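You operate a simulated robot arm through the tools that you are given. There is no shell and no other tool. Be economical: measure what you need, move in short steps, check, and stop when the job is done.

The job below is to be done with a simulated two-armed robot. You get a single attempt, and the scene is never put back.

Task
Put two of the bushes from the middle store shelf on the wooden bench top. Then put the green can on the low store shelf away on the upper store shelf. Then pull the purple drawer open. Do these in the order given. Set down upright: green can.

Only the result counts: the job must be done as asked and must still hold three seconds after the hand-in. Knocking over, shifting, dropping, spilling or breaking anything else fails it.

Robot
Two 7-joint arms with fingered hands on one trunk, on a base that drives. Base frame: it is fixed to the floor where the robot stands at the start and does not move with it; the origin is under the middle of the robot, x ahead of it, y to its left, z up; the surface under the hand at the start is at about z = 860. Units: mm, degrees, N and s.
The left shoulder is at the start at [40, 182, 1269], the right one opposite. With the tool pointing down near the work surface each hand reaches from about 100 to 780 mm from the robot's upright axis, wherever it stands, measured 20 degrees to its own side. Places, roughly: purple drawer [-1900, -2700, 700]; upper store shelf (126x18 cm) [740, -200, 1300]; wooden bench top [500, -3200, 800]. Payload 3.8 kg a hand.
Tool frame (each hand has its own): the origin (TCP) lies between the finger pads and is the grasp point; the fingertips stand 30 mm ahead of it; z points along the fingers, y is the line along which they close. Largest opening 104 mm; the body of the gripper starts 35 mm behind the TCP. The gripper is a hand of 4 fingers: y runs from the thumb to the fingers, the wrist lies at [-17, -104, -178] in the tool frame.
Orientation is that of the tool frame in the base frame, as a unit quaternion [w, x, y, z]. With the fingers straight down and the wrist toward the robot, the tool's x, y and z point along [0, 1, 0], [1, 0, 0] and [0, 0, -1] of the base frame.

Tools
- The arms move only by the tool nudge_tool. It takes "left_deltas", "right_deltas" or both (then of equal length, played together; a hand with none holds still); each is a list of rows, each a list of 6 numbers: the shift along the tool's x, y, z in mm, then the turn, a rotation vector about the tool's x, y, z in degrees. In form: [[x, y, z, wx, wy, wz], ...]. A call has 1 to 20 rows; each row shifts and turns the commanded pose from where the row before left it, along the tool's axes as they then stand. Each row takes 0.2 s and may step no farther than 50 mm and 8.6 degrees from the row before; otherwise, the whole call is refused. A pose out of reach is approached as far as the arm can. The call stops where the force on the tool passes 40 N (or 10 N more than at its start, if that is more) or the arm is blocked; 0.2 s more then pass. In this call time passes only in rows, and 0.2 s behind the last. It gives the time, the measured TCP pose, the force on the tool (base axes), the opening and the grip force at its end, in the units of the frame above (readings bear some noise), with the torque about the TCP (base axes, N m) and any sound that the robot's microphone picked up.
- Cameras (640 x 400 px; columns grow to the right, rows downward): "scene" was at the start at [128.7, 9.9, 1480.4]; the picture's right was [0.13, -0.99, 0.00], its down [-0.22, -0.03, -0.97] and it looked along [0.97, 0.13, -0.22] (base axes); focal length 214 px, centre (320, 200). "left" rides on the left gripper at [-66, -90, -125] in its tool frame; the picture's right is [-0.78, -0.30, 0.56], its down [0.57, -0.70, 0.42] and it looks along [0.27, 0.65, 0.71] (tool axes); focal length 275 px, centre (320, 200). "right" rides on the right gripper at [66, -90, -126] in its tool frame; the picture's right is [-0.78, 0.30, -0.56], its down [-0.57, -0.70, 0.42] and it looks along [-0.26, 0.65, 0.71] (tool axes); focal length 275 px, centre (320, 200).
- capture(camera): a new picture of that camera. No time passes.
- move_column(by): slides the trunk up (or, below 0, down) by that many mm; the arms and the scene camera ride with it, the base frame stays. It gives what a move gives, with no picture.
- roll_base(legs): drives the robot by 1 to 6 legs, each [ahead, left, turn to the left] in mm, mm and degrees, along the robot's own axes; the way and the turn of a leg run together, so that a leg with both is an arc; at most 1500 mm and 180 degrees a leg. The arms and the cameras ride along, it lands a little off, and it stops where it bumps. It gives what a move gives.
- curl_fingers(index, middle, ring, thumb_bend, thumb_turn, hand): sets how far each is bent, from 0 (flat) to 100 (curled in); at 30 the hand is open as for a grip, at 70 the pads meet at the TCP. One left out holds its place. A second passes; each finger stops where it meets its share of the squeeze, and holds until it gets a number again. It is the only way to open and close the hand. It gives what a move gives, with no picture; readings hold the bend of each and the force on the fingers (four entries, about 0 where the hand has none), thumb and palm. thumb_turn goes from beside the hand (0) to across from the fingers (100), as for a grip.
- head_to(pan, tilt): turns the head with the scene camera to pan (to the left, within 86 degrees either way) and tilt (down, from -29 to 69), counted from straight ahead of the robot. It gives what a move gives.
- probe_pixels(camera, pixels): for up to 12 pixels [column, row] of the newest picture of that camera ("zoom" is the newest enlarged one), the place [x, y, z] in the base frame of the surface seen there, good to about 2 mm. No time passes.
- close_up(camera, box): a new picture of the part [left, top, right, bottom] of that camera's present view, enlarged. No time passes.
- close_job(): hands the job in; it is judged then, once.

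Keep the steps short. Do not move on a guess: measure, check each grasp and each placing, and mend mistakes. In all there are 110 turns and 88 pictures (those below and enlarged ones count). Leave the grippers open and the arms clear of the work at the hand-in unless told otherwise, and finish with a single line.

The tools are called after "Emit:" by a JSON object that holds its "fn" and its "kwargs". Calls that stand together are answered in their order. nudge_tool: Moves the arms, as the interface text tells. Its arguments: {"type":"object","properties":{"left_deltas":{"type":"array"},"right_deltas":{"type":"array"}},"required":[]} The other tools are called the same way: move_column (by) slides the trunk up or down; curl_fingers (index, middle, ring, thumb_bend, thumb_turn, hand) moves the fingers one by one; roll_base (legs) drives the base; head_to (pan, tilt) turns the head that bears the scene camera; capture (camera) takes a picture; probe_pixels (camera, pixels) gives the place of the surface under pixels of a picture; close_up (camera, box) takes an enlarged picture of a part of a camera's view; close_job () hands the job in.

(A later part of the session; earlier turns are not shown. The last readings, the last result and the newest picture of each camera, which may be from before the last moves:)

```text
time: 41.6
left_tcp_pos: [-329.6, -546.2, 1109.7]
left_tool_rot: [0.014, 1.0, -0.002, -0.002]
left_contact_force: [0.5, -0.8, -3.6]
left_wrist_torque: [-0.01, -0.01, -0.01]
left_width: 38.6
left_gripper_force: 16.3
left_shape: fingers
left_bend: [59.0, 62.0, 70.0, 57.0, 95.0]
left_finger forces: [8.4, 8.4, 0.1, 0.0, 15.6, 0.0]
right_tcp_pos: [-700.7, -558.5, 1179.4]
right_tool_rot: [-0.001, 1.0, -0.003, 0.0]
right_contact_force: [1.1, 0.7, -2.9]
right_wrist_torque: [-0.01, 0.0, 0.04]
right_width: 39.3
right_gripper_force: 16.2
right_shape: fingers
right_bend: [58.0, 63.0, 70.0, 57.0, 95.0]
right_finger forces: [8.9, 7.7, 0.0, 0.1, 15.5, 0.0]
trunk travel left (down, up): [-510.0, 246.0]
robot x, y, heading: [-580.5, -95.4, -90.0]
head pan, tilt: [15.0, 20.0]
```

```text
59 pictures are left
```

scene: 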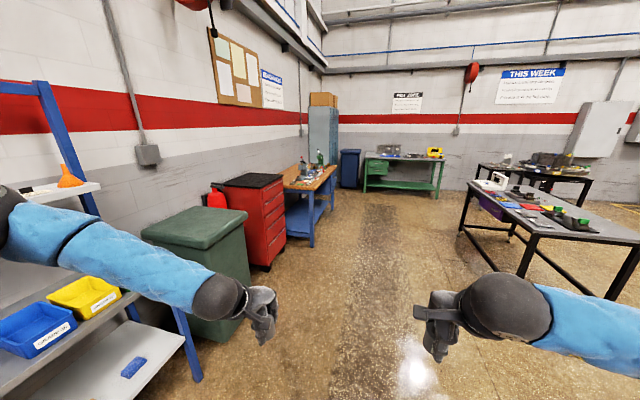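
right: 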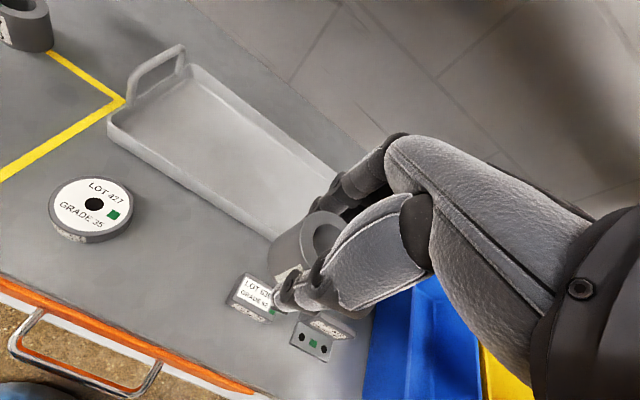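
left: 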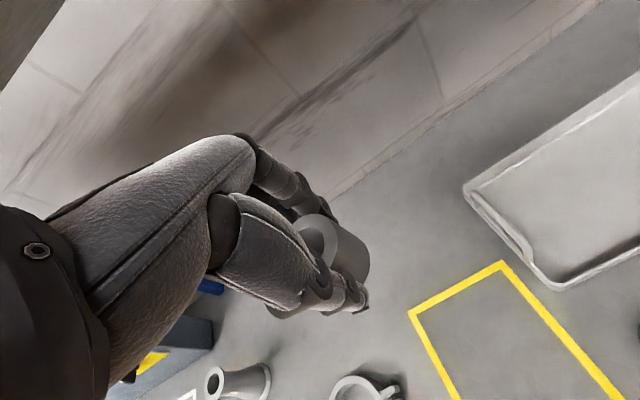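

The way ahead is clear. I'm driving to y≈-3150 and turning to face the wooden bench.

Emit:
{"fn": "roll_base", "kwargs": {"legs": [[1500, 0, 0], [1500, 0, 0], [0, 0, 90]]}}

Emit:
{"fn": "head_to", "kwargs": {"pan": 0, "tilt": 30}}

Emit:
{"fn": "capture", "kwargs": {"camera": "scene"}}

```text
time: 59.8
left_tcp_pos: [-96.1, -2862.7, 1108.6]
left_tool_rot: [0.011, 0.715, 0.699, 0.008]
left_contact_force: [-0.7, -0.3, -3.1]
left_wrist_torque: [0.01, 0.01, 0.0]
left_width: 38.3
left_gripper_force: 15.5
left_shape: fingers
left_bend: [59.0, 63.0, 70.0, 57.0, 95.0]
left_finger forces: [8.4, 8.2, 0.1, 0.0, 15.0, 0.1]
right_tcp_pos: [-92.9, -3234.2, 1180.1]
right_tool_rot: [-0.001, 0.715, 0.699, -0.001]
right_contact_force: [-0.2, 0.3, -2.3]
right_wrist_torque: [-0.02, 0.0, -0.03]
right_width: 38.4
right_gripper_force: 15.7
right_shape: fingers
right_bend: [58.0, 63.0, 70.0, 57.0, 95.0]
right_finger forces: [8.7, 7.5, 0.0, 0.0, 14.9, 0.0]
trunk travel left (down, up): [-510.0, 246.0]
robot x, y, heading: [-551.9, -3103.1, -1.3]
head pan, tilt: [15.0, 20.0]
```

```text
time: 60.6
left_tcp_pos: [-96.4, -2862.4, 1109.7]
left_tool_rot: [0.011, 0.715, 0.699, 0.009]
left_contact_force: [0.2, 0.1, -1.9]
left_wrist_torque: [-0.01, -0.06, -0.01]
left_width: 37.8
left_gripper_force: 16.5
left_shape: fingers
left_bend: [59.0, 63.0, 70.0, 57.0, 95.0]
left_finger forces: [8.4, 8.3, 0.1, 0.0, 15.0, 0.0]
right_tcp_pos: [-93.6, -3235.8, 1179.1]
right_tool_rot: [-0.001, 0.715, 0.699, 0.0]
right_contact_force: [0.6, -0.1, -3.0]
right_wrist_torque: [-0.02, -0.02, -0.02]
right_width: 38.6
right_gripper_force: 15.1
right_shape: fingers
right_bend: [58.0, 63.0, 70.0, 57.0, 95.0]
right_finger forces: [8.8, 7.5, 0.0, 0.1, 14.9, 0.1]
trunk travel left (down, up): [-510.0, 246.0]
robot x, y, heading: [-548.5, -3102.3, -1.3]
head pan, tilt: [0.0, 30.0]
```

```text
58 pictures are left
```

scene: 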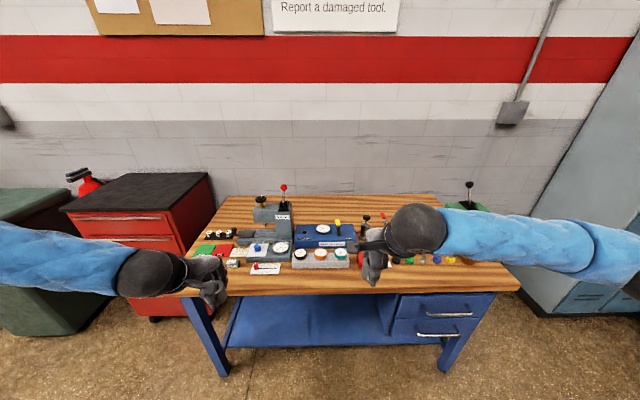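

The bench top is busy, but its front strip and right side look free. I'll take a close-up and probe.

Emit:
{"fn": "close_up", "kwargs": {"camera": "scene", "box": [170, 180, 530, 405]}}

Emit:
{"fn": "probe_pixels", "kwargs": {"camera": "scene", "pixels": [[230, 290], [300, 283], [330, 283], [440, 283], [490, 283], [515, 287], [460, 265], [330, 292], [265, 270], [235, 265], [460, 245], [320, 265]]}}

```text
refused: 405 is not a number from 0 to 400
```

```text
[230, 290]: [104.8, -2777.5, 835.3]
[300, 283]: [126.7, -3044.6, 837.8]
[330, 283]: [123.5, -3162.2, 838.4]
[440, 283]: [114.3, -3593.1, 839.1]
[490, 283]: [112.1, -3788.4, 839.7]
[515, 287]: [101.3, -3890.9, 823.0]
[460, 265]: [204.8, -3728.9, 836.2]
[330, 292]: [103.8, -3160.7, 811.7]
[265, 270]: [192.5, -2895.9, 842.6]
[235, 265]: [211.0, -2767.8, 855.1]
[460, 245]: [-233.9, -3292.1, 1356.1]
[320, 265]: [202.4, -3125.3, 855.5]
```

Emit:
{"fn": "roll_base", "kwargs": {"legs": [[0, -450, 1]]}}

Emit:
{"fn": "head_to", "kwargs": {"pan": 0, "tilt": 35}}

Emit:
{"fn": "capture", "kwargs": {"camera": "scene"}}

```text
time: 63.3
left_tcp_pos: [-105.4, -3305.9, 1109.1]
left_tool_rot: [0.011, 0.711, 0.703, 0.01]
left_contact_force: [-0.2, 0.4, -3.1]
left_wrist_torque: [0.0, -0.02, -0.01]
left_width: 38.2
left_gripper_force: 15.3
left_shape: fingers
left_bend: [59.0, 63.0, 70.0, 57.0, 95.0]
left_finger forces: [8.4, 8.3, 0.0, 0.0, 15.0, 0.0]
right_tcp_pos: [-100.1, -3679.4, 1179.5]
right_tool_rot: [-0.001, 0.711, 0.703, -0.001]
right_contact_force: [-0.2, 0.2, -2.6]
right_wrist_torque: [0.01, -0.01, 0.0]
right_width: 38.5
right_gripper_force: 15.5
right_shape: fingers
right_bend: [58.0, 63.0, 70.0, 57.0, 95.0]
right_finger forces: [8.8, 7.7, 0.1, 0.1, 14.9, 0.0]
trunk travel left (down, up): [-510.0, 246.0]
robot x, y, heading: [-561.0, -3552.0, -0.7]
head pan, tilt: [0.0, 30.0]
```

```text
time: 64.0
left_tcp_pos: [-107.0, -3305.5, 1108.7]
left_tool_rot: [0.011, 0.711, 0.703, 0.009]
left_contact_force: [0.4, -0.1, -2.3]
left_wrist_torque: [-0.03, 0.0, -0.02]
left_width: 38.2
left_gripper_force: 16.3
left_shape: fingers
left_bend: [59.0, 63.0, 70.0, 57.0, 95.0]
left_finger forces: [8.4, 8.3, 0.0, 0.0, 15.0, 0.0]
right_tcp_pos: [-101.1, -3678.8, 1178.5]
right_tool_rot: [-0.001, 0.711, 0.703, -0.001]
right_contact_force: [-0.6, 0.1, -2.3]
right_wrist_torque: [0.01, 0.02, -0.01]
right_width: 38.6
right_gripper_force: 16.2
right_shape: fingers
right_bend: [58.0, 63.0, 70.0, 57.0, 95.0]
right_finger forces: [8.7, 7.5, 0.0, 0.0, 14.8, 0.0]
trunk travel left (down, up): [-510.0, 246.0]
robot x, y, heading: [-555.8, -3551.0, -0.5]
head pan, tilt: [0.0, 35.0]
```

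```text
57 pictures are left
```

scene: 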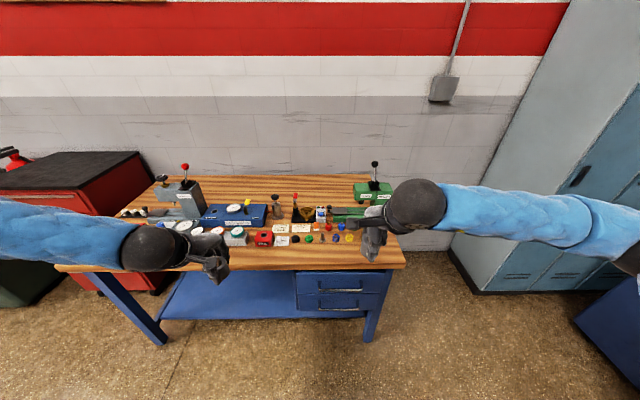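

Emit:
{"fn": "close_up", "kwargs": {"camera": "scene", "box": [200, 170, 420, 300]}}

Emit:
{"fn": "probe_pixels", "kwargs": {"camera": "zoom", "pixels": [[330, 265], [260, 215], [290, 225], [330, 190], [350, 210], [425, 210], [440, 230], [560, 230], [580, 265], [595, 280], [220, 265], [560, 140]]}}

```text
2.91 times, centred on (310, 235) of scene
```

zoom: 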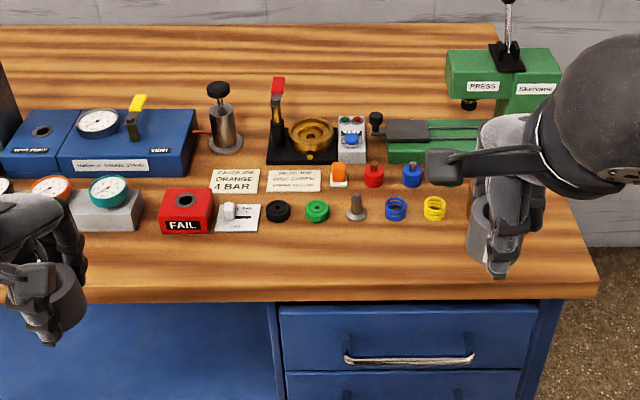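

```text
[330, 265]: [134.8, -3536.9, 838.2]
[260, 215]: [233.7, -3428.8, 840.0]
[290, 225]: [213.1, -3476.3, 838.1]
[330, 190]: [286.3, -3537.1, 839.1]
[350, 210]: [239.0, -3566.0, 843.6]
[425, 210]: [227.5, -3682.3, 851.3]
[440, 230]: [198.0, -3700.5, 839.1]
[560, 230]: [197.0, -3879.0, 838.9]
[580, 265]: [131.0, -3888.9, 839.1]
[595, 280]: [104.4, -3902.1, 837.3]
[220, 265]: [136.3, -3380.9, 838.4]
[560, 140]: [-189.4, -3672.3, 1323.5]
```

Front-right of the bench is free (y -3720…-3890, x 110…230, top z 838.5). I'll check the locker clearance and raise the left hand first.

Emit:
{"fn": "probe_pixels", "kwargs": {"camera": "scene", "pixels": [[452, 245], [485, 288], [610, 320], [580, 315], [560, 220], [620, 220], [610, 240], [470, 200]]}}

Emit:
{"fn": "nudge_tool", "kwargs": {"left_deltas": [[0, 0, -45, 0, 0, 0], [0, 0, -45, 0, 0, 0], [0, 0, -45, 0, 0, 0]]}}

```text
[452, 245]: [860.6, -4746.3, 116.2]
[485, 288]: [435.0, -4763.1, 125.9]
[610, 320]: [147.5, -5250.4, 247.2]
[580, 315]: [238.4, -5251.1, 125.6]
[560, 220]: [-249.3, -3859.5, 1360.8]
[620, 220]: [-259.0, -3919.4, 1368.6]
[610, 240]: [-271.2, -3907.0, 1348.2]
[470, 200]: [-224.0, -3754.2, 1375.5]
```

```text
time: 64.8
left_tcp_pos: [-109.5, -3305.9, 1244.8]
left_tool_rot: [0.011, 0.712, 0.702, 0.009]
left_contact_force: [-0.4, -0.1, -2.5]
left_wrist_torque: [0.03, -0.03, 0.01]
left_width: 38.0
left_gripper_force: 15.9
left_shape: fingers
left_bend: [59.0, 63.0, 70.0, 57.0, 95.0]
left_finger forces: [8.4, 8.3, 0.1, 0.1, 15.1, 0.0]
right_tcp_pos: [-101.3, -3678.9, 1179.2]
right_tool_rot: [-0.001, 0.712, 0.703, 0.0]
right_contact_force: [1.5, -0.7, -2.8]
right_wrist_torque: [0.01, -0.01, -0.01]
right_width: 38.6
right_gripper_force: 15.6
right_shape: fingers
right_bend: [58.0, 63.0, 70.0, 57.0, 95.0]
right_finger forces: [8.7, 7.5, 0.0, 0.0, 15.0, 0.0]
trunk travel left (down, up): [-510.0, 246.0]
robot x, y, heading: [-562.4, -3549.7, -0.8]
head pan, tilt: [0.0, 35.0]
```

Plenty of room. I'm driving so the right hand stands over about [170,-3852].

Emit:
{"fn": "roll_base", "kwargs": {"legs": [[0, -173, 0], [271, 0, 0.7]]}}

Emit:
{"fn": "capture", "kwargs": {"camera": "right"}}

```text
time: 67.8
left_tcp_pos: [161.5, -3473.8, 1242.6]
left_tool_rot: [0.01, 0.707, 0.707, 0.009]
left_contact_force: [0.3, 0.0, -3.5]
left_wrist_torque: [0.0, -0.01, 0.01]
left_width: 38.0
left_gripper_force: 15.9
left_shape: fingers
left_bend: [59.0, 63.0, 70.0, 57.0, 95.0]
left_finger forces: [8.4, 8.4, 0.0, 0.0, 15.0, 0.1]
right_tcp_pos: [173.7, -3847.7, 1179.6]
right_tool_rot: [0.0, 0.706, 0.708, -0.001]
right_contact_force: [0.8, -0.6, -2.9]
right_wrist_torque: [0.01, 0.01, -0.03]
right_width: 38.9
right_gripper_force: 15.9
right_shape: fingers
right_bend: [58.0, 63.0, 70.0, 57.0, 95.0]
right_finger forces: [8.8, 7.6, 0.1, 0.1, 14.9, 0.0]
trunk travel left (down, up): [-510.0, 246.0]
robot x, y, heading: [-286.3, -3725.3, -0.1]
head pan, tilt: [0.0, 35.0]
```

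```text
55 pictures are left
```

right: 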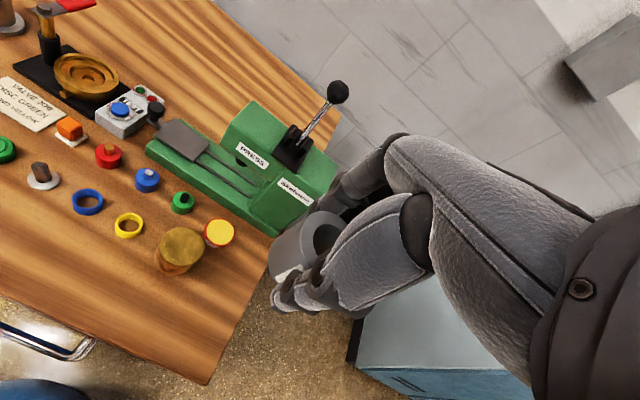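

More parts were hidden behind the hand (brown, red and green ones). I'm probing them and the bench corner.

Emit:
{"fn": "probe_pixels", "kwargs": {"camera": "right", "pixels": [[180, 240], [175, 270], [205, 245], [220, 233], [183, 202], [129, 224], [128, 238], [205, 380], [250, 262], [100, 280], [270, 230], [160, 330]]}}

```text
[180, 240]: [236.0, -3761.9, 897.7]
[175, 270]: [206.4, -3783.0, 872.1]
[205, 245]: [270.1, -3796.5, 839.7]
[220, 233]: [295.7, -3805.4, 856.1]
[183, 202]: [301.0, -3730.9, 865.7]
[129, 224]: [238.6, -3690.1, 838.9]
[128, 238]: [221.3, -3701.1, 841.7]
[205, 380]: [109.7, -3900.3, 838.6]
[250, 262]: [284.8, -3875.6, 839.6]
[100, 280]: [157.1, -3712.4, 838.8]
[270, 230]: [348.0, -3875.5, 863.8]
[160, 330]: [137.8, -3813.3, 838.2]
```

The brown cylinder is at about [236,-3762], so right target [168,-3852] is clear. I'm lowering the trunk by 230.

Emit:
{"fn": "move_column", "kwargs": {"by": -230}}

Emit:
{"fn": "capture", "kwargs": {"camera": "right"}}

Emit:
{"fn": "capture", "kwargs": {"camera": "left"}}

```text
time: 70.2
left_tcp_pos: [159.7, -3473.9, 1014.5]
left_tool_rot: [0.011, 0.706, 0.708, 0.008]
left_contact_force: [0.5, -0.3, -2.2]
left_wrist_torque: [0.01, -0.01, -0.02]
left_width: 38.1
left_gripper_force: 15.4
left_shape: fingers
left_bend: [59.0, 63.0, 70.0, 57.0, 95.0]
left_finger forces: [8.3, 8.3, 0.0, 0.0, 15.0, 0.1]
right_tcp_pos: [174.7, -3846.3, 950.2]
right_tool_rot: [0.0, 0.706, 0.708, -0.001]
right_contact_force: [0.1, -0.1, -3.3]
right_wrist_torque: [0.0, -0.05, -0.03]
right_width: 38.5
right_gripper_force: 15.7
right_shape: fingers
right_bend: [58.0, 63.0, 70.0, 57.0, 95.0]
right_finger forces: [8.8, 7.6, 0.0, 0.1, 15.1, 0.0]
trunk travel left (down, up): [-280.0, 476.0]
robot x, y, heading: [-284.3, -3724.9, 0.1]
head pan, tilt: [0.0, 35.0]
```

```text
54 pictures are left
```

right: 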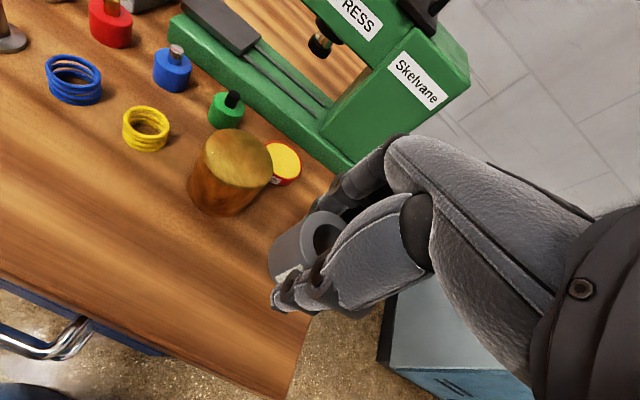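

```text
53 pictures are left
```

left: 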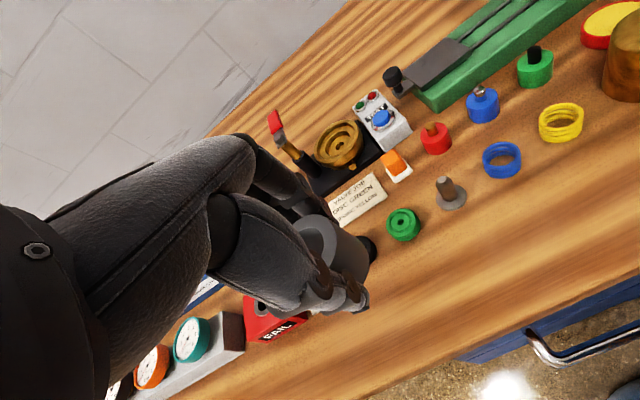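

Clear. I'm lowering the right hand to about 878, gently at the end.

Emit:
{"fn": "nudge_tool", "kwargs": {"right_deltas": [[-5, -10, 25, 0, 0, 0], [0, 0, 25, 0, 0, 0], [0, 0, 14, 0, 0, 0], [0, 0, 6, 0, 0, 0]]}}

Emit:
{"fn": "close_up", "kwargs": {"camera": "right", "box": [180, 150, 420, 350]}}

```text
time: 71.2
left_tcp_pos: [160.6, -3472.2, 1012.3]
left_tool_rot: [0.011, 0.706, 0.708, 0.009]
left_contact_force: [-0.4, -0.5, -2.2]
left_wrist_torque: [0.0, 0.02, 0.01]
left_width: 38.0
left_gripper_force: 15.6
left_shape: fingers
left_bend: [59.0, 63.0, 70.0, 57.0, 95.0]
left_finger forces: [8.4, 8.3, 0.0, 0.0, 15.0, 0.0]
right_tcp_pos: [163.7, -3853.1, 879.8]
right_tool_rot: [-0.001, 0.706, 0.708, -0.001]
right_contact_force: [0.5, -0.5, -3.3]
right_wrist_torque: [0.01, -0.01, 0.02]
right_width: 38.7
right_gripper_force: 15.1
right_shape: fingers
right_bend: [58.0, 63.0, 70.0, 57.0, 95.0]
right_finger forces: [8.8, 7.6, 0.0, 0.0, 14.9, 0.0]
trunk travel left (down, up): [-280.0, 476.0]
robot x, y, heading: [-287.4, -3725.0, -0.1]
head pan, tilt: [0.0, 35.0]
```

```text
2.00 times, centred on (300, 250) of right
```

zoom: 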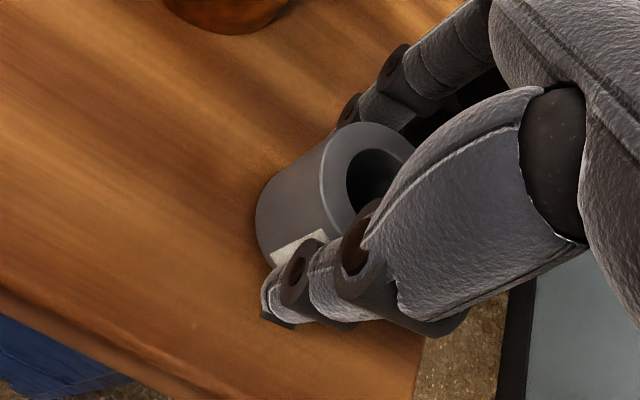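

Still about 2–4 mm above. I'm lowering until contact shows.

Emit:
{"fn": "nudge_tool", "kwargs": {"right_deltas": [[0, 0, 2, 0, 0, 0], [0, 0, 1.5, 0, 0, 0]]}}

```text
time: 71.8
left_tcp_pos: [160.4, -3473.0, 1013.4]
left_tool_rot: [0.011, 0.706, 0.708, 0.009]
left_contact_force: [-0.7, 0.6, -3.5]
left_wrist_torque: [0.01, -0.01, -0.02]
left_width: 38.1
left_gripper_force: 16.5
left_shape: fingers
left_bend: [59.0, 63.0, 70.0, 57.0, 95.0]
left_finger forces: [8.4, 8.4, 0.0, 0.1, 15.0, 0.0]
right_tcp_pos: [163.4, -3851.7, 875.4]
right_tool_rot: [0.001, 0.707, 0.707, 0.0]
right_contact_force: [-0.3, -0.8, -0.8]
right_wrist_torque: [-0.04, -0.03, -0.02]
right_width: 38.6
right_gripper_force: 16.6
right_shape: fingers
right_bend: [59.0, 63.0, 70.0, 57.0, 95.0]
right_finger forces: [8.7, 8.0, 0.1, 0.1, 15.8, 0.1]
trunk travel left (down, up): [-280.0, 476.0]
robot x, y, heading: [-288.0, -3727.9, 0.2]
head pan, tilt: [0.0, 35.0]
```

The load has gone off the hand, so the bush is standing. I'm opening slightly.

Emit:
{"fn": "curl_fingers", "kwargs": {"hand": "right", "index": 45, "middle": 45, "ring": 45, "thumb_bend": 38}}

Emit:
{"fn": "nudge_tool", "kwargs": {"right_deltas": [[0, 0, -20, 0, 0, 0], [0, 0, -35, 0, 0, 0], [0, 0, -45, 0, 0, 0], [0, 0, -45, 0, 0, 0], [0, 0, -45, 0, 0, 0], [-40, 0, 0, 0, 0, 0], [-45, 0, 0, 0, 0, 0], [-45, 0, 0, 0, 0, 0]]}}

Emit:
{"fn": "capture", "kwargs": {"camera": "scene"}}

```text
time: 72.8
left_tcp_pos: [160.5, -3473.8, 1013.7]
left_tool_rot: [0.01, 0.707, 0.708, 0.009]
left_contact_force: [0.2, 0.5, -2.5]
left_wrist_torque: [-0.02, 0.0, 0.0]
left_width: 38.1
left_gripper_force: 15.8
left_shape: fingers
left_bend: [59.0, 63.0, 70.0, 57.0, 95.0]
left_finger forces: [8.4, 8.4, 0.0, 0.0, 15.0, 0.0]
right_tcp_pos: [164.5, -3851.9, 875.5]
right_tool_rot: [0.0, 0.706, 0.709, 0.0]
right_contact_force: [0.6, 0.9, 0.1]
right_wrist_torque: [0.02, 0.01, 0.02]
right_width: 75.2
right_gripper_force: 0.1
right_shape: fingers
right_bend: [45.0, 45.0, 45.0, 38.0, 97.0]
right_finger forces: [0.1, 0.1, 0.0, 0.0, 0.0, 0.1]
trunk travel left (down, up): [-280.0, 476.0]
robot x, y, heading: [-284.8, -3725.6, 0.2]
head pan, tilt: [0.0, 35.0]
```

```text
time: 74.6
left_tcp_pos: [159.5, -3472.7, 1013.1]
left_tool_rot: [0.011, 0.706, 0.708, 0.01]
left_contact_force: [0.0, -0.4, -2.1]
left_wrist_torque: [-0.02, 0.0, -0.01]
left_width: 37.9
left_gripper_force: 15.8
left_shape: fingers
left_bend: [59.0, 63.0, 70.0, 57.0, 95.0]
left_finger forces: [8.4, 8.3, 0.0, 0.0, 15.0, 0.1]
right_tcp_pos: [163.0, -3982.6, 1064.9]
right_tool_rot: [-0.001, 0.705, 0.709, -0.001]
right_contact_force: [-0.5, 0.9, 0.2]
right_wrist_torque: [0.0, 0.01, 0.0]
right_width: 75.2
right_gripper_force: 0.0
right_shape: fingers
right_bend: [45.0, 45.0, 45.0, 38.0, 97.0]
right_finger forces: [0.0, 0.0, 0.1, 0.0, 0.0, 0.1]
trunk travel left (down, up): [-280.0, 476.0]
robot x, y, heading: [-291.3, -3725.4, 0.0]
head pan, tilt: [0.0, 35.0]
```

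```text
51 pictures are left
```

scene: 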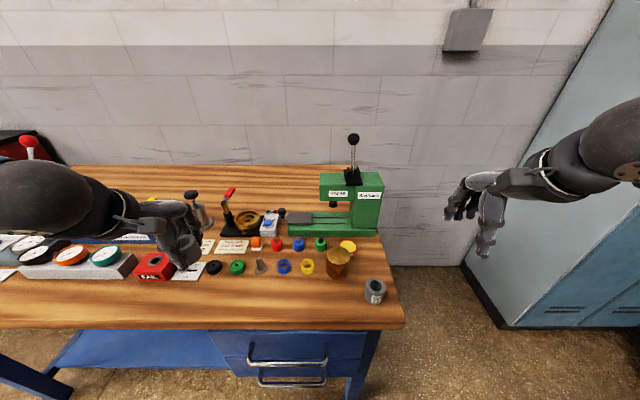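

The right bush stands well at about (375,290). I'm sliding the base so the left hand is over about [142,-3660].

Emit:
{"fn": "roll_base", "kwargs": {"legs": [[-18, -187, 0]]}}

Emit:
{"fn": "capture", "kwargs": {"camera": "left"}}

```text
time: 76.2
left_tcp_pos: [144.2, -3665.4, 1013.7]
left_tool_rot: [0.01, 0.709, 0.705, 0.009]
left_contact_force: [0.1, -0.9, -3.3]
left_wrist_torque: [0.07, -0.02, 0.02]
left_width: 37.8
left_gripper_force: 15.8
left_shape: fingers
left_bend: [59.0, 63.0, 70.0, 57.0, 95.0]
left_finger forces: [8.4, 8.3, 0.0, 0.0, 15.0, 0.0]
right_tcp_pos: [144.8, -4173.8, 1063.9]
right_tool_rot: [-0.001, 0.708, 0.706, 0.001]
right_contact_force: [0.6, 0.1, 0.1]
right_wrist_torque: [-0.02, 0.02, 0.01]
right_width: 75.4
right_gripper_force: 0.1
right_shape: fingers
right_bend: [45.0, 45.0, 45.0, 38.0, 97.0]
right_finger forces: [0.0, 0.0, 0.0, 0.0, 0.0, 0.1]
trunk travel left (down, up): [-280.0, 476.0]
robot x, y, heading: [-309.0, -3913.7, -0.5]
head pan, tilt: [0.0, 35.0]
```

```text
50 pictures are left
```

left: 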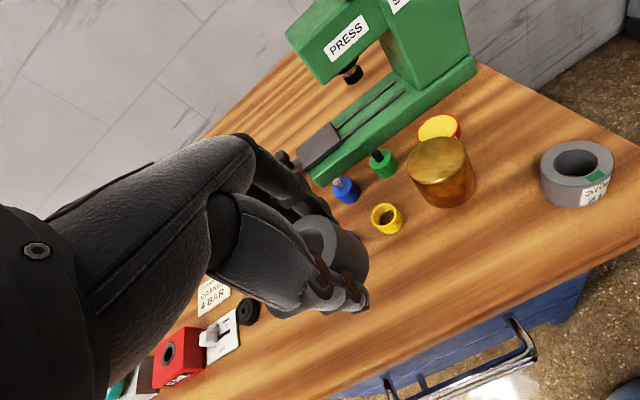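

Emit:
{"fn": "nudge_tool", "kwargs": {"left_deltas": [[0, -2, 0, 1.6, 0, 0]]}}

Emit:
{"fn": "move_column", "kwargs": {"by": -126}}

Emit:
{"fn": "capture", "kwargs": {"camera": "left"}}

```text
time: 76.5
left_tcp_pos: [142.0, -3664.1, 1013.7]
left_tool_rot: [0.0, 0.708, 0.706, -0.001]
left_contact_force: [0.3, -0.6, -2.4]
left_wrist_torque: [0.06, -0.01, 0.01]
left_width: 37.9
left_gripper_force: 15.6
left_shape: fingers
left_bend: [59.0, 63.0, 70.0, 57.0, 95.0]
left_finger forces: [8.4, 8.4, 0.0, 0.0, 14.9, 0.0]
right_tcp_pos: [145.2, -4173.2, 1063.8]
right_tool_rot: [-0.001, 0.708, 0.706, -0.001]
right_contact_force: [-0.7, -0.7, 0.8]
right_wrist_torque: [0.01, -0.04, 0.01]
right_width: 75.3
right_gripper_force: 0.1
right_shape: fingers
right_bend: [45.0, 45.0, 45.0, 38.0, 97.0]
right_finger forces: [0.1, 0.1, 0.0, 0.0, 0.0, 0.0]
trunk travel left (down, up): [-280.0, 476.0]
robot x, y, heading: [-303.2, -3915.6, -0.2]
head pan, tilt: [0.0, 35.0]
```

```text
time: 78.0
left_tcp_pos: [159.0, -3665.2, 874.6]
left_tool_rot: [-0.01, 0.709, 0.705, -0.013]
left_contact_force: [-5.4, 0.4, 17.3]
left_wrist_torque: [0.06, -0.11, 0.0]
left_width: 38.3
left_gripper_force: 21.3
left_shape: fingers
left_bend: [61.0, 64.0, 70.0, 57.0, 95.0]
left_finger forces: [8.7, 12.8, 0.0, 0.0, 21.9, 0.0]
right_tcp_pos: [144.7, -4173.5, 939.0]
right_tool_rot: [-0.001, 0.707, 0.707, -0.002]
right_contact_force: [1.4, -0.1, -0.3]
right_wrist_torque: [-0.01, 0.02, 0.01]
right_width: 75.2
right_gripper_force: 0.0
right_shape: fingers
right_bend: [45.0, 45.0, 45.0, 38.0, 97.0]
right_finger forces: [0.0, 0.0, 0.0, 0.1, 0.1, 0.1]
trunk travel left (down, up): [-155.0, 601.0]
robot x, y, heading: [-306.0, -3911.3, -0.2]
head pan, tilt: [0.0, 35.0]
stopped: the force on the tool passed its limit at 44 N (the readings are from after the stop); the commanded pose is now the measured one
```

```text
49 pictures are left
```

left: 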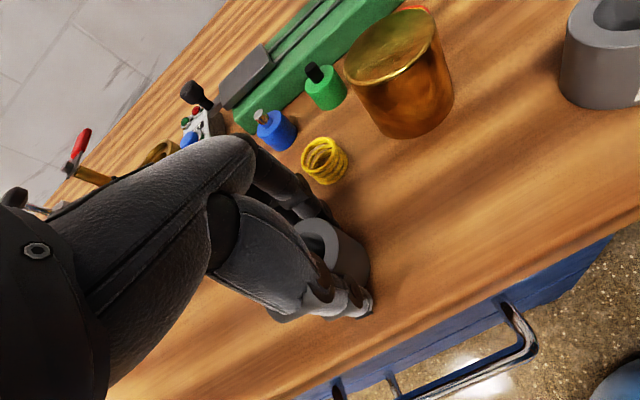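

The bush touched down earlier than expected, pressing 17 N with a small tilt. I'm easing off and levelling.

Emit:
{"fn": "nudge_tool", "kwargs": {"left_deltas": [[0, 0, -3, 0, 0, 0], [0, -8, -3, -1.9, 0, 0]]}}

Emit:
{"fn": "capture", "kwargs": {"camera": "scene"}}

Emit:
{"fn": "close_up", "kwargs": {"camera": "left", "box": [200, 150, 440, 350]}}

```text
time: 78.6
left_tcp_pos: [163.1, -3661.1, 880.2]
left_tool_rot: [-0.003, 0.708, 0.706, -0.005]
left_contact_force: [0.0, -0.1, -1.8]
left_wrist_torque: [0.01, -0.01, 0.02]
left_width: 37.9
left_gripper_force: 16.9
left_shape: fingers
left_bend: [60.0, 64.0, 70.0, 57.0, 95.0]
left_finger forces: [9.0, 9.0, 0.1, 0.0, 15.6, 0.0]
left hand out of reach, approached as far as the arm can: row 2
right_tcp_pos: [144.7, -4173.0, 938.0]
right_tool_rot: [-0.001, 0.708, 0.707, -0.001]
right_contact_force: [-0.6, 0.0, -0.4]
right_wrist_torque: [0.03, 0.0, -0.01]
right_width: 75.4
right_gripper_force: 0.2
right_shape: fingers
right_bend: [45.0, 45.0, 45.0, 38.0, 97.0]
right_finger forces: [0.0, 0.0, 0.0, 0.0, 0.0, 0.0]
trunk travel left (down, up): [-155.0, 601.0]
robot x, y, heading: [-305.7, -3916.3, -0.1]
head pan, tilt: [0.0, 35.0]
```

```text
48 pictures are left
```

scene: 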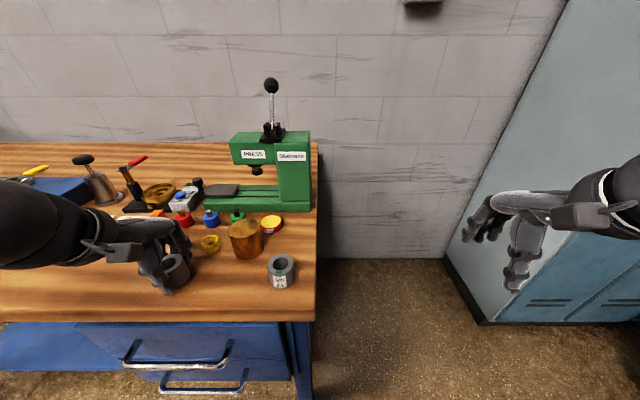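

```text
2.00 times, centred on (320, 250) of left
```

zoom: 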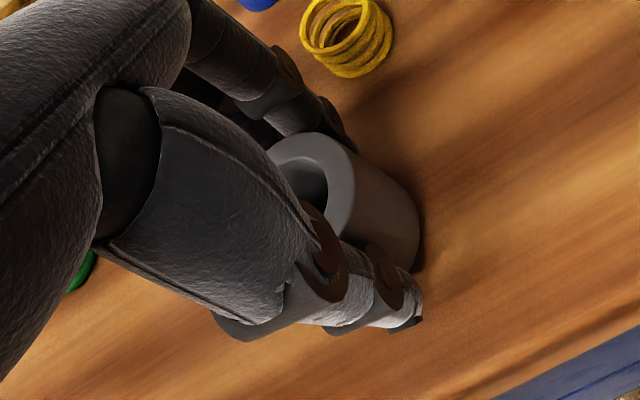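

I'm raising 15 mm, rolling back 20 mm to gain room from the small rings, and checking.

Emit:
{"fn": "move_column", "kwargs": {"by": 15}}

Emit:
{"fn": "roll_base", "kwargs": {"legs": [[-22, 0, 0]]}}

Emit:
{"fn": "move_column", "kwargs": {"by": -14}}

```text
time: 79.2
left_tcp_pos: [162.6, -3663.7, 894.5]
left_tool_rot: [-0.003, 0.708, 0.706, -0.003]
left_contact_force: [-0.1, -0.1, -2.8]
left_wrist_torque: [0.01, -0.02, 0.0]
left_width: 38.0
left_gripper_force: 17.1
left_shape: fingers
left_bend: [60.0, 64.0, 70.0, 57.0, 95.0]
left_finger forces: [8.9, 9.0, 0.1, 0.1, 15.5, 0.0]
right_tcp_pos: [145.8, -4173.1, 952.9]
right_tool_rot: [-0.001, 0.708, 0.706, -0.002]
right_contact_force: [-0.5, -0.3, 0.6]
right_wrist_torque: [0.0, 0.01, 0.0]
right_width: 75.0
right_gripper_force: 0.1
right_shape: fingers
right_bend: [45.0, 45.0, 45.0, 38.0, 97.0]
right_finger forces: [0.0, 0.1, 0.0, 0.1, 0.0, 0.1]
trunk travel left (down, up): [-170.0, 586.0]
robot x, y, heading: [-306.3, -3914.3, -0.1]
head pan, tilt: [0.0, 35.0]
```

```text
time: 80.0
left_tcp_pos: [138.5, -3663.2, 896.2]
left_tool_rot: [-0.002, 0.709, 0.705, -0.003]
left_contact_force: [-0.1, -0.3, -2.7]
left_wrist_torque: [0.0, 0.01, -0.01]
left_width: 38.2
left_gripper_force: 16.4
left_shape: fingers
left_bend: [60.0, 64.0, 70.0, 57.0, 95.0]
left_finger forces: [8.9, 8.8, 0.0, 0.0, 15.5, 0.0]
right_tcp_pos: [122.0, -4172.2, 953.4]
right_tool_rot: [-0.002, 0.708, 0.707, -0.001]
right_contact_force: [0.4, 0.6, 0.7]
right_wrist_torque: [0.01, -0.04, -0.03]
right_width: 75.1
right_gripper_force: 0.0
right_shape: fingers
right_bend: [45.0, 45.0, 45.0, 38.0, 97.0]
right_finger forces: [0.0, 0.0, 0.1, 0.0, 0.0, 0.0]
trunk travel left (down, up): [-170.0, 586.0]
robot x, y, heading: [-328.0, -3916.0, -0.2]
head pan, tilt: [0.0, 35.0]
```

```text
time: 80.7
left_tcp_pos: [139.8, -3663.6, 881.3]
left_tool_rot: [-0.001, 0.708, 0.706, -0.005]
left_contact_force: [-0.4, 0.6, -2.7]
left_wrist_torque: [-0.02, -0.02, 0.0]
left_width: 37.7
left_gripper_force: 16.4
left_shape: fingers
left_bend: [60.0, 64.0, 70.0, 57.0, 95.0]
left_finger forces: [8.8, 8.9, 0.0, 0.0, 15.4, 0.1]
right_tcp_pos: [122.8, -4173.6, 940.2]
right_tool_rot: [0.0, 0.709, 0.706, 0.0]
right_contact_force: [0.2, -0.3, 0.1]
right_wrist_torque: [-0.01, -0.04, -0.02]
right_width: 75.2
right_gripper_force: 0.1
right_shape: fingers
right_bend: [45.0, 45.0, 45.0, 38.0, 97.0]
right_finger forces: [0.0, 0.0, 0.0, 0.0, 0.0, 0.0]
trunk travel left (down, up): [-156.0, 600.0]
robot x, y, heading: [-329.4, -3916.9, -0.2]
head pan, tilt: [0.0, 35.0]
```

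Emit:
{"fn": "move_column", "kwargs": {"by": -4}}

Emit:
{"fn": "close_up", "kwargs": {"camera": "left", "box": [200, 150, 440, 350]}}

```text
time: 81.2
left_tcp_pos: [141.2, -3663.1, 878.8]
left_tool_rot: [-0.003, 0.708, 0.706, -0.004]
left_contact_force: [-0.3, 0.1, -3.0]
left_wrist_torque: [0.01, -0.02, 0.02]
left_width: 38.1
left_gripper_force: 16.5
left_shape: fingers
left_bend: [60.0, 64.0, 70.0, 57.0, 95.0]
left_finger forces: [9.0, 8.8, 0.0, 0.0, 15.4, 0.0]
right_tcp_pos: [123.0, -4172.5, 935.7]
right_tool_rot: [-0.001, 0.708, 0.706, -0.002]
right_contact_force: [0.1, -0.2, -0.2]
right_wrist_torque: [0.02, -0.02, -0.01]
right_width: 75.1
right_gripper_force: 0.0
right_shape: fingers
right_bend: [45.0, 45.0, 45.0, 38.0, 97.0]
right_finger forces: [0.0, 0.1, 0.0, 0.1, 0.1, 0.1]
trunk travel left (down, up): [-152.0, 604.0]
robot x, y, heading: [-325.1, -3911.3, -0.0]
head pan, tilt: [0.0, 35.0]
```

```text
2.00 times, centred on (320, 250) of left
```

zoom: 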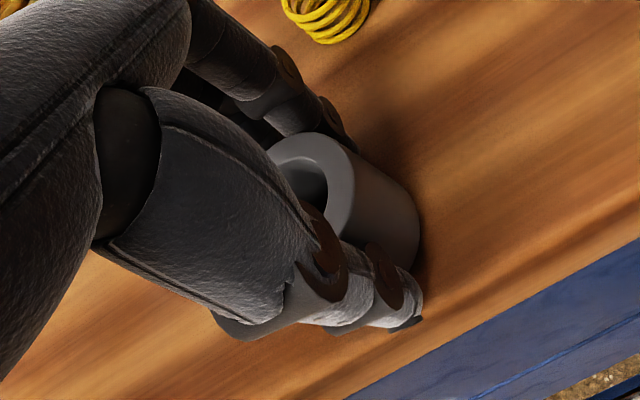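

Still unsupported (load -3 N). I'm lowering 2 mm at a time.

Emit:
{"fn": "move_column", "kwargs": {"by": -2}}

Emit:
{"fn": "move_column", "kwargs": {"by": -1.5}}

```text
time: 81.7
left_tcp_pos: [141.2, -3662.7, 877.1]
left_tool_rot: [-0.003, 0.708, 0.706, -0.006]
left_contact_force: [-1.1, -0.5, -2.4]
left_wrist_torque: [0.02, -0.02, 0.0]
left_width: 37.8
left_gripper_force: 17.2
left_shape: fingers
left_bend: [60.0, 64.0, 70.0, 57.0, 95.0]
left_finger forces: [9.0, 8.9, 0.0, 0.1, 15.5, 0.1]
right_tcp_pos: [123.7, -4172.6, 933.4]
right_tool_rot: [-0.001, 0.707, 0.707, -0.001]
right_contact_force: [-0.4, -0.2, 0.8]
right_wrist_torque: [0.0, -0.01, -0.02]
right_width: 75.1
right_gripper_force: 0.0
right_shape: fingers
right_bend: [45.0, 45.0, 45.0, 38.0, 97.0]
right_finger forces: [0.0, 0.1, 0.1, 0.1, 0.0, 0.0]
trunk travel left (down, up): [-150.0, 606.0]
robot x, y, heading: [-329.9, -3915.8, -0.4]
head pan, tilt: [0.0, 35.0]
```

```text
time: 82.2
left_tcp_pos: [141.8, -3663.7, 876.2]
left_tool_rot: [-0.002, 0.709, 0.705, -0.004]
left_contact_force: [-1.0, 0.2, 3.7]
left_wrist_torque: [0.03, -0.05, -0.03]
left_width: 37.9
left_gripper_force: 17.8
left_shape: fingers
left_bend: [60.0, 64.0, 70.0, 57.0, 95.0]
left_finger forces: [8.6, 9.3, 0.0, 0.0, 17.0, 0.0]
right_tcp_pos: [122.5, -4173.3, 932.3]
right_tool_rot: [-0.001, 0.708, 0.706, -0.002]
right_contact_force: [0.5, 0.2, -0.2]
right_wrist_torque: [0.03, -0.02, -0.02]
right_width: 75.3
right_gripper_force: 0.1
right_shape: fingers
right_bend: [45.0, 45.0, 45.0, 38.0, 97.0]
right_finger forces: [0.0, 0.0, 0.0, 0.0, 0.0, 0.1]
trunk travel left (down, up): [-148.0, 608.0]
robot x, y, heading: [-326.4, -3914.1, 0.1]
head pan, tilt: [0.0, 35.0]
```

Contact (+3.7 N). I'm opening slightly and lifting straight up with the trunk.

Emit:
{"fn": "curl_fingers", "kwargs": {"hand": "left", "index": 49, "middle": 50, "ring": 55, "thumb_bend": 38}}

Emit:
{"fn": "capture", "kwargs": {"camera": "left"}}

Emit:
{"fn": "move_column", "kwargs": {"by": 200}}

Emit:
{"fn": "roll_base", "kwargs": {"legs": [[-400, 0, 0]]}}

Emit:
{"fn": "capture", "kwargs": {"camera": "scene"}}

```text
time: 83.2
left_tcp_pos: [142.2, -3662.4, 875.6]
left_tool_rot: [-0.004, 0.709, 0.705, -0.005]
left_contact_force: [-0.9, 0.2, 2.8]
left_wrist_torque: [0.05, -0.07, -0.03]
left_width: 69.8
left_gripper_force: 1.3
left_shape: fingers
left_bend: [49.0, 51.0, 55.0, 38.0, 97.0]
left_finger forces: [0.0, 3.2, 0.0, 0.0, 0.0, 0.0]
right_tcp_pos: [123.4, -4173.5, 932.6]
right_tool_rot: [-0.001, 0.708, 0.707, -0.001]
right_contact_force: [0.3, 0.4, 0.2]
right_wrist_torque: [0.01, 0.0, -0.01]
right_width: 75.0
right_gripper_force: 0.0
right_shape: fingers
right_bend: [45.0, 45.0, 45.0, 38.0, 97.0]
right_finger forces: [0.1, 0.1, 0.0, 0.1, 0.0, 0.0]
trunk travel left (down, up): [-148.0, 608.0]
robot x, y, heading: [-329.1, -3917.6, -0.3]
head pan, tilt: [0.0, 35.0]
```

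```text
45 pictures are left
```

left: 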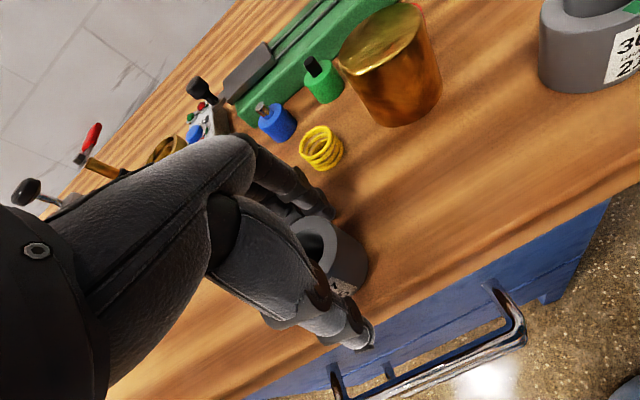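

```text
time: 85.4
left_tcp_pos: [141.3, -3663.1, 1073.4]
left_tool_rot: [-0.004, 0.708, 0.706, -0.005]
left_contact_force: [0.6, 0.3, 0.0]
left_wrist_torque: [-0.03, 0.02, 0.02]
left_width: 70.2
left_gripper_force: 0.1
left_shape: fingers
left_bend: [49.0, 50.0, 55.0, 38.0, 97.0]
left_finger forces: [0.0, 0.0, 0.0, 0.1, 0.0, 0.1]
right_tcp_pos: [124.0, -4172.6, 1131.8]
right_tool_rot: [-0.002, 0.708, 0.706, -0.001]
right_contact_force: [-0.1, 0.8, 0.3]
right_wrist_torque: [-0.03, -0.01, -0.02]
right_width: 75.1
right_gripper_force: 0.0
right_shape: fingers
right_bend: [45.0, 45.0, 45.0, 38.0, 97.0]
right_finger forces: [0.1, 0.1, 0.0, 0.0, 0.0, 0.0]
trunk travel left (down, up): [-348.0, 408.0]
robot x, y, heading: [-328.8, -3912.8, -0.1]
head pan, tilt: [0.0, 35.0]
```

```text
time: 87.9
left_tcp_pos: [-257.9, -3661.0, 1075.3]
left_tool_rot: [-0.003, 0.708, 0.706, -0.006]
left_contact_force: [-0.3, -1.0, -0.6]
left_wrist_torque: [-0.03, -0.03, 0.0]
left_width: 69.6
left_gripper_force: 0.0
left_shape: fingers
left_bend: [49.0, 50.0, 55.0, 38.0, 97.0]
left_finger forces: [0.0, 0.0, 0.0, 0.0, 0.0, 0.0]
right_tcp_pos: [-276.2, -4170.9, 1132.4]
right_tool_rot: [-0.001, 0.708, 0.707, -0.001]
right_contact_force: [-0.7, -1.0, 0.1]
right_wrist_torque: [0.02, -0.01, 0.0]
right_width: 75.0
right_gripper_force: 0.1
right_shape: fingers
right_bend: [45.0, 45.0, 45.0, 38.0, 97.0]
right_finger forces: [0.0, 0.1, 0.1, 0.1, 0.0, 0.1]
trunk travel left (down, up): [-348.0, 408.0]
robot x, y, heading: [-727.0, -3912.0, 0.1]
head pan, tilt: [0.0, 35.0]
```

```text
44 pictures are left
```

scene: 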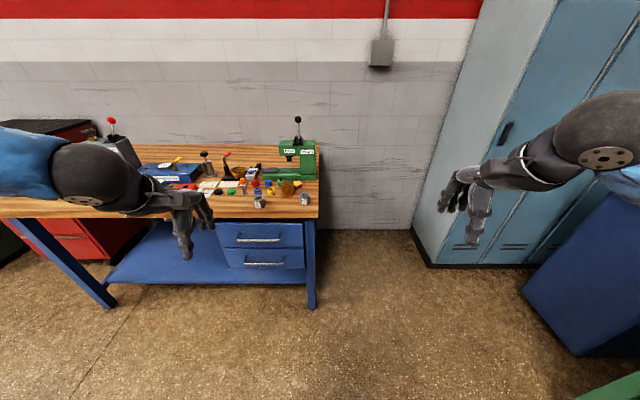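

Emit:
{"fn": "close_up", "kwargs": {"camera": "scene", "box": [200, 140, 330, 220]}}

```text
4.92 times, centred on (265, 180) of scene
```

zoom: 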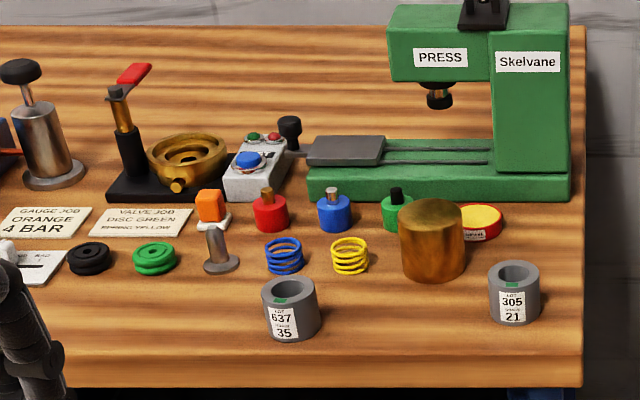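

Both bushes stand upright and nothing was disturbed. I'm strafing back to the store rack for the green can.

Emit:
{"fn": "roll_base", "kwargs": {"legs": [[130, 0, 0], [0, 1500, 0], [0, 1500, 0], [0, 880, 0]]}}

Emit:
{"fn": "head_to", "kwargs": {"pan": 0, "tilt": 40}}

Emit:
{"fn": "capture", "kwargs": {"camera": "scene"}}

```text
time: 107.3
left_tcp_pos: [-154.9, 173.2, 1075.3]
left_tool_rot: [-0.004, 0.709, 0.705, -0.006]
left_contact_force: [0.0, -0.4, 0.3]
left_wrist_torque: [0.0, 0.0, -0.01]
left_width: 69.9
left_gripper_force: 0.1
left_shape: fingers
left_bend: [49.0, 50.0, 55.0, 38.0, 97.0]
left_finger forces: [0.1, 0.1, 0.1, 0.0, 0.1, 0.0]
right_tcp_pos: [-173.8, -335.9, 1132.4]
right_tool_rot: [-0.001, 0.708, 0.706, -0.001]
right_contact_force: [-0.2, 0.4, 0.0]
right_wrist_torque: [0.0, 0.01, 0.03]
right_width: 75.5
right_gripper_force: 0.2
right_shape: fingers
right_bend: [45.0, 45.0, 45.0, 38.0, 97.0]
right_finger forces: [0.0, 0.0, 0.0, 0.0, 0.1, 0.0]
trunk travel left (down, up): [-348.0, 408.0]
robot x, y, heading: [-625.5, -75.3, -0.1]
head pan, tilt: [0.0, 35.0]
```

```text
time: 107.9
left_tcp_pos: [-154.3, 173.7, 1075.5]
left_tool_rot: [-0.004, 0.708, 0.706, -0.005]
left_contact_force: [-0.5, -0.2, 1.0]
left_wrist_torque: [-0.01, -0.01, 0.02]
left_width: 70.0
left_gripper_force: 0.0
left_shape: fingers
left_bend: [49.0, 50.0, 55.0, 38.0, 97.0]
left_finger forces: [0.0, 0.0, 0.1, 0.0, 0.0, 0.0]
right_tcp_pos: [-172.7, -336.6, 1132.2]
right_tool_rot: [-0.002, 0.708, 0.707, -0.002]
right_contact_force: [-0.2, 0.7, -0.3]
right_wrist_torque: [-0.01, 0.02, -0.03]
right_width: 75.1
right_gripper_force: 0.1
right_shape: fingers
right_bend: [45.0, 45.0, 45.0, 38.0, 97.0]
right_finger forces: [0.1, 0.0, 0.0, 0.1, 0.1, 0.0]
trunk travel left (down, up): [-348.0, 408.0]
robot x, y, heading: [-623.0, -77.6, -0.4]
head pan, tilt: [0.0, 40.0]
```

```text
42 pictures are left
```

scene: 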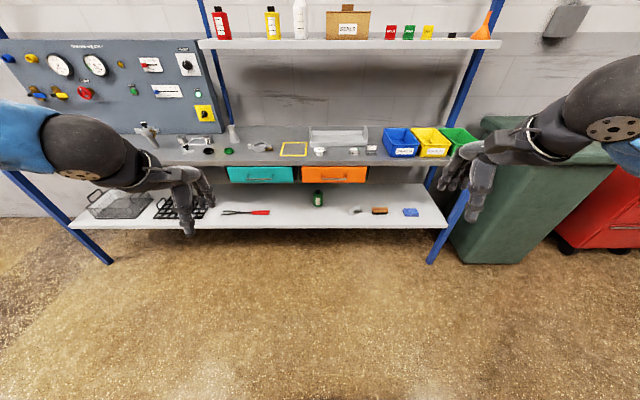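

Emit:
{"fn": "close_up", "kwargs": {"camera": "scene", "box": [260, 150, 380, 225]}}

Emit:
{"fn": "probe_pixels", "kwargs": {"camera": "zoom", "pixels": [[306, 215], [306, 240], [306, 265], [306, 288], [283, 250], [330, 250], [320, 180], [150, 180], [205, 140], [306, 412], [306, 380], [306, 60]]}}

Emit:
{"fn": "probe_pixels", "kwargs": {"camera": "scene", "pixels": [[222, 36], [273, 37], [300, 34], [245, 43], [222, 20], [273, 20], [330, 36], [318, 42], [285, 43], [230, 220], [250, 147], [380, 43]]}}

```text
5.33 times, centred on (320, 188) of scene
```

zoom: 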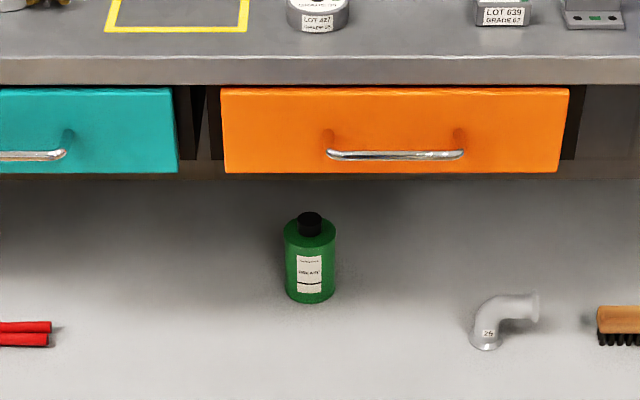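

```text
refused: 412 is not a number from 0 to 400
```

```text
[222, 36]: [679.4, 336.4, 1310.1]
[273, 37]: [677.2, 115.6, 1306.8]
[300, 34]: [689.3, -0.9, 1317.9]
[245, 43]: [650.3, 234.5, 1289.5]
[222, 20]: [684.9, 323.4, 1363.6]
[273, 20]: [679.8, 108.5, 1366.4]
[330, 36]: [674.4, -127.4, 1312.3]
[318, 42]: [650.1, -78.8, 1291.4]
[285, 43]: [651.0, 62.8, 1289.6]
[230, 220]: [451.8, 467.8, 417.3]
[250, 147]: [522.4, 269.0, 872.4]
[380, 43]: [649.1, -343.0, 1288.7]
```

Emit:
{"fn": "probe_pixels", "kwargs": {"camera": "zoom", "pixels": [[308, 215], [308, 222], [308, 265], [310, 299], [287, 262], [332, 262], [380, 172], [396, 155], [205, 140], [308, 395], [308, 360], [500, 325]]}}

```text
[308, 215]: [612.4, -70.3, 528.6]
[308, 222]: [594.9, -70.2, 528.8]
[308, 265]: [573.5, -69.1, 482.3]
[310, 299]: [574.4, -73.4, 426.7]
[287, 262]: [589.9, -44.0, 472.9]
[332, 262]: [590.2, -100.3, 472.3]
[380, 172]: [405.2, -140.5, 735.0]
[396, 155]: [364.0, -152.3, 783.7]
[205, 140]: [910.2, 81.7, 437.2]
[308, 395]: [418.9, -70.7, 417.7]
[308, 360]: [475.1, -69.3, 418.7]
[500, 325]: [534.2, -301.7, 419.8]
```

Can centre is about [602,-72], 57 mm wide, z 418–530, and the drawers' underside is at 735. I'm turning the right hand so the fingers point forward and close sideways, well away from the rack.

Emit:
{"fn": "curl_fingers", "kwargs": {"hand": "right", "index": 30, "middle": 30, "ring": 30, "thumb_bend": 30}}

Emit:
{"fn": "nudge_tool", "kwargs": {"right_deltas": [[0, 0, 0, -4.94, -4.94, -4.94], [0, 0, 0, -4.94, -4.94, -4.94], [0, 0, 0, -4.94, -4.94, -4.94], [0, 0, 0, -4.94, -4.94, -4.94], [0, 0, 0, -4.94, -4.94, -4.94], [0, 0, 0, -4.94, -4.94, -4.94], [0, 0, 0, -4.94, -4.94, -4.94], [0, 0, 0, -4.94, -4.94, -4.94], [0, 0, 0, -4.94, -4.94, -4.94], [0, 0, 0, -4.94, -4.94, -4.94], [0, 0, 0, -4.94, -4.94, -4.94], [0, 0, 0, -4.94, -4.94, -4.94], [0, 0, 0, -4.94, -4.94, -4.94], [0, 0, 0, -4.94, -4.94, -4.94]]}}

Emit:
{"fn": "capture", "kwargs": {"camera": "scene"}}

```text
time: 108.9
left_tcp_pos: [-153.9, 173.7, 1075.2]
left_tool_rot: [-0.004, 0.709, 0.705, -0.005]
left_contact_force: [-0.3, -1.4, -0.2]
left_wrist_torque: [-0.01, -0.01, -0.01]
left_width: 70.0
left_gripper_force: 0.1
left_shape: fingers
left_bend: [49.0, 50.0, 55.0, 38.0, 97.0]
left_finger forces: [0.0, 0.1, 0.0, 0.1, 0.1, 0.0]
right_tcp_pos: [-173.8, -337.3, 1132.2]
right_tool_rot: [-0.001, 0.708, 0.706, -0.001]
right_contact_force: [0.7, 0.1, 0.1]
right_wrist_torque: [-0.01, 0.01, 0.0]
right_width: 104.3
right_gripper_force: 0.1
right_shape: fingers
right_bend: [30.0, 30.0, 30.0, 30.0, 97.0]
right_finger forces: [0.0, 0.0, 0.0, 0.0, 0.1, 0.1]
trunk travel left (down, up): [-348.0, 408.0]
robot x, y, heading: [-624.6, -79.3, -0.1]
head pan, tilt: [0.0, 40.0]
```

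```text
time: 112.1
left_tcp_pos: [-154.2, 174.2, 1074.6]
left_tool_rot: [-0.003, 0.707, 0.707, -0.006]
left_contact_force: [0.3, 0.3, -0.3]
left_wrist_torque: [-0.02, 0.0, 0.0]
left_width: 70.1
left_gripper_force: 0.0
left_shape: fingers
left_bend: [49.0, 50.0, 55.0, 38.0, 97.0]
left_finger forces: [0.0, 0.0, 0.0, 0.1, 0.0, 0.0]
right_tcp_pos: [-159.5, -341.0, 1113.8]
right_tool_rot: [0.551, 0.143, 0.822, 0.017]
right_contact_force: [-0.2, -1.2, 0.0]
right_wrist_torque: [-0.02, -0.03, 0.0]
right_width: 104.6
right_gripper_force: 0.0
right_shape: fingers
right_bend: [30.0, 30.0, 30.0, 30.0, 97.0]
right_finger forces: [0.0, 0.0, 0.0, 0.0, 0.0, 0.0]
right hand out of reach, approached as far as the arm can: row 5, 6, 7, 8, 11, 12, 13, 14
trunk travel left (down, up): [-348.0, 408.0]
robot x, y, heading: [-624.7, -77.7, -0.3]
head pan, tilt: [0.0, 40.0]
stopped in row 14 (right hand): the arm was blocked; the commanded pose is now the measured one
```

```text
40 pictures are left
```

scene: 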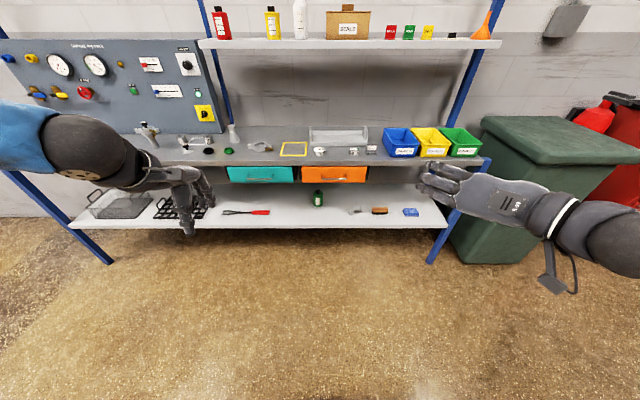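

The hand points forward but about 23° down with some roll. A level roll with about 25° down pitch suits the grasp. I'll correct the roll, and raise and draw in the left hand at the same time.

Emit:
{"fn": "nudge_tool", "kwargs": {"left_deltas": [[0, 0, -45, 0, 0, 0], [0, 0, -45, 0, 0, 0], [0, 0, -45, 0, 0, 0], [0, -20, -40, 0, 0, 0], [0, -20, -40, 0, 0, 0], [0, -20, -40, 0, 0, 0], [0, -20, -40, 0, 0, 0], [0, -20, -30, 0, 0, 0]], "right_deltas": [[0, 0, 20, 0, 0, 0], [0, 0, 20, 0, 0, 0], [0, 0, 20, 0, 0, 0], [0, 0, 20, -1.8, 0.6, -3.7], [0, 0, 0, -1.8, 0.6, -3.7], [0, 0, 0, -1.8, 0.6, -3.7], [0, 0, 0, -1.8, 0.6, -3.7], [0, 0, 0, 0, 0, 0]]}}

```text
time: 113.9
left_tcp_pos: [-249.8, 172.5, 1402.9]
left_tool_rot: [-0.003, 0.709, 0.705, -0.005]
left_contact_force: [0.0, 0.5, 0.2]
left_wrist_torque: [0.04, -0.01, 0.0]
left_width: 69.9
left_gripper_force: 0.0
left_shape: fingers
left_bend: [49.0, 50.0, 55.0, 38.0, 97.0]
left_finger forces: [0.0, 0.0, 0.1, 0.0, 0.0, 0.0]
right_tcp_pos: [-76.7, -348.9, 1091.9]
right_tool_rot: [0.54, 0.0, 0.841, 0.0]
right_contact_force: [-0.2, 0.4, 0.8]
right_wrist_torque: [0.03, 0.0, 0.03]
right_width: 104.6
right_gripper_force: 0.0
right_shape: fingers
right_bend: [30.0, 30.0, 30.0, 30.0, 97.0]
right_finger forces: [0.0, 0.0, 0.0, 0.0, 0.0, 0.1]
right hand out of reach, approached as far as the arm can: row 1, 2, 3, 7
trunk travel left (down, up): [-348.0, 408.0]
robot x, y, heading: [-624.1, -81.6, -0.2]
head pan, tilt: [0.0, 40.0]
```

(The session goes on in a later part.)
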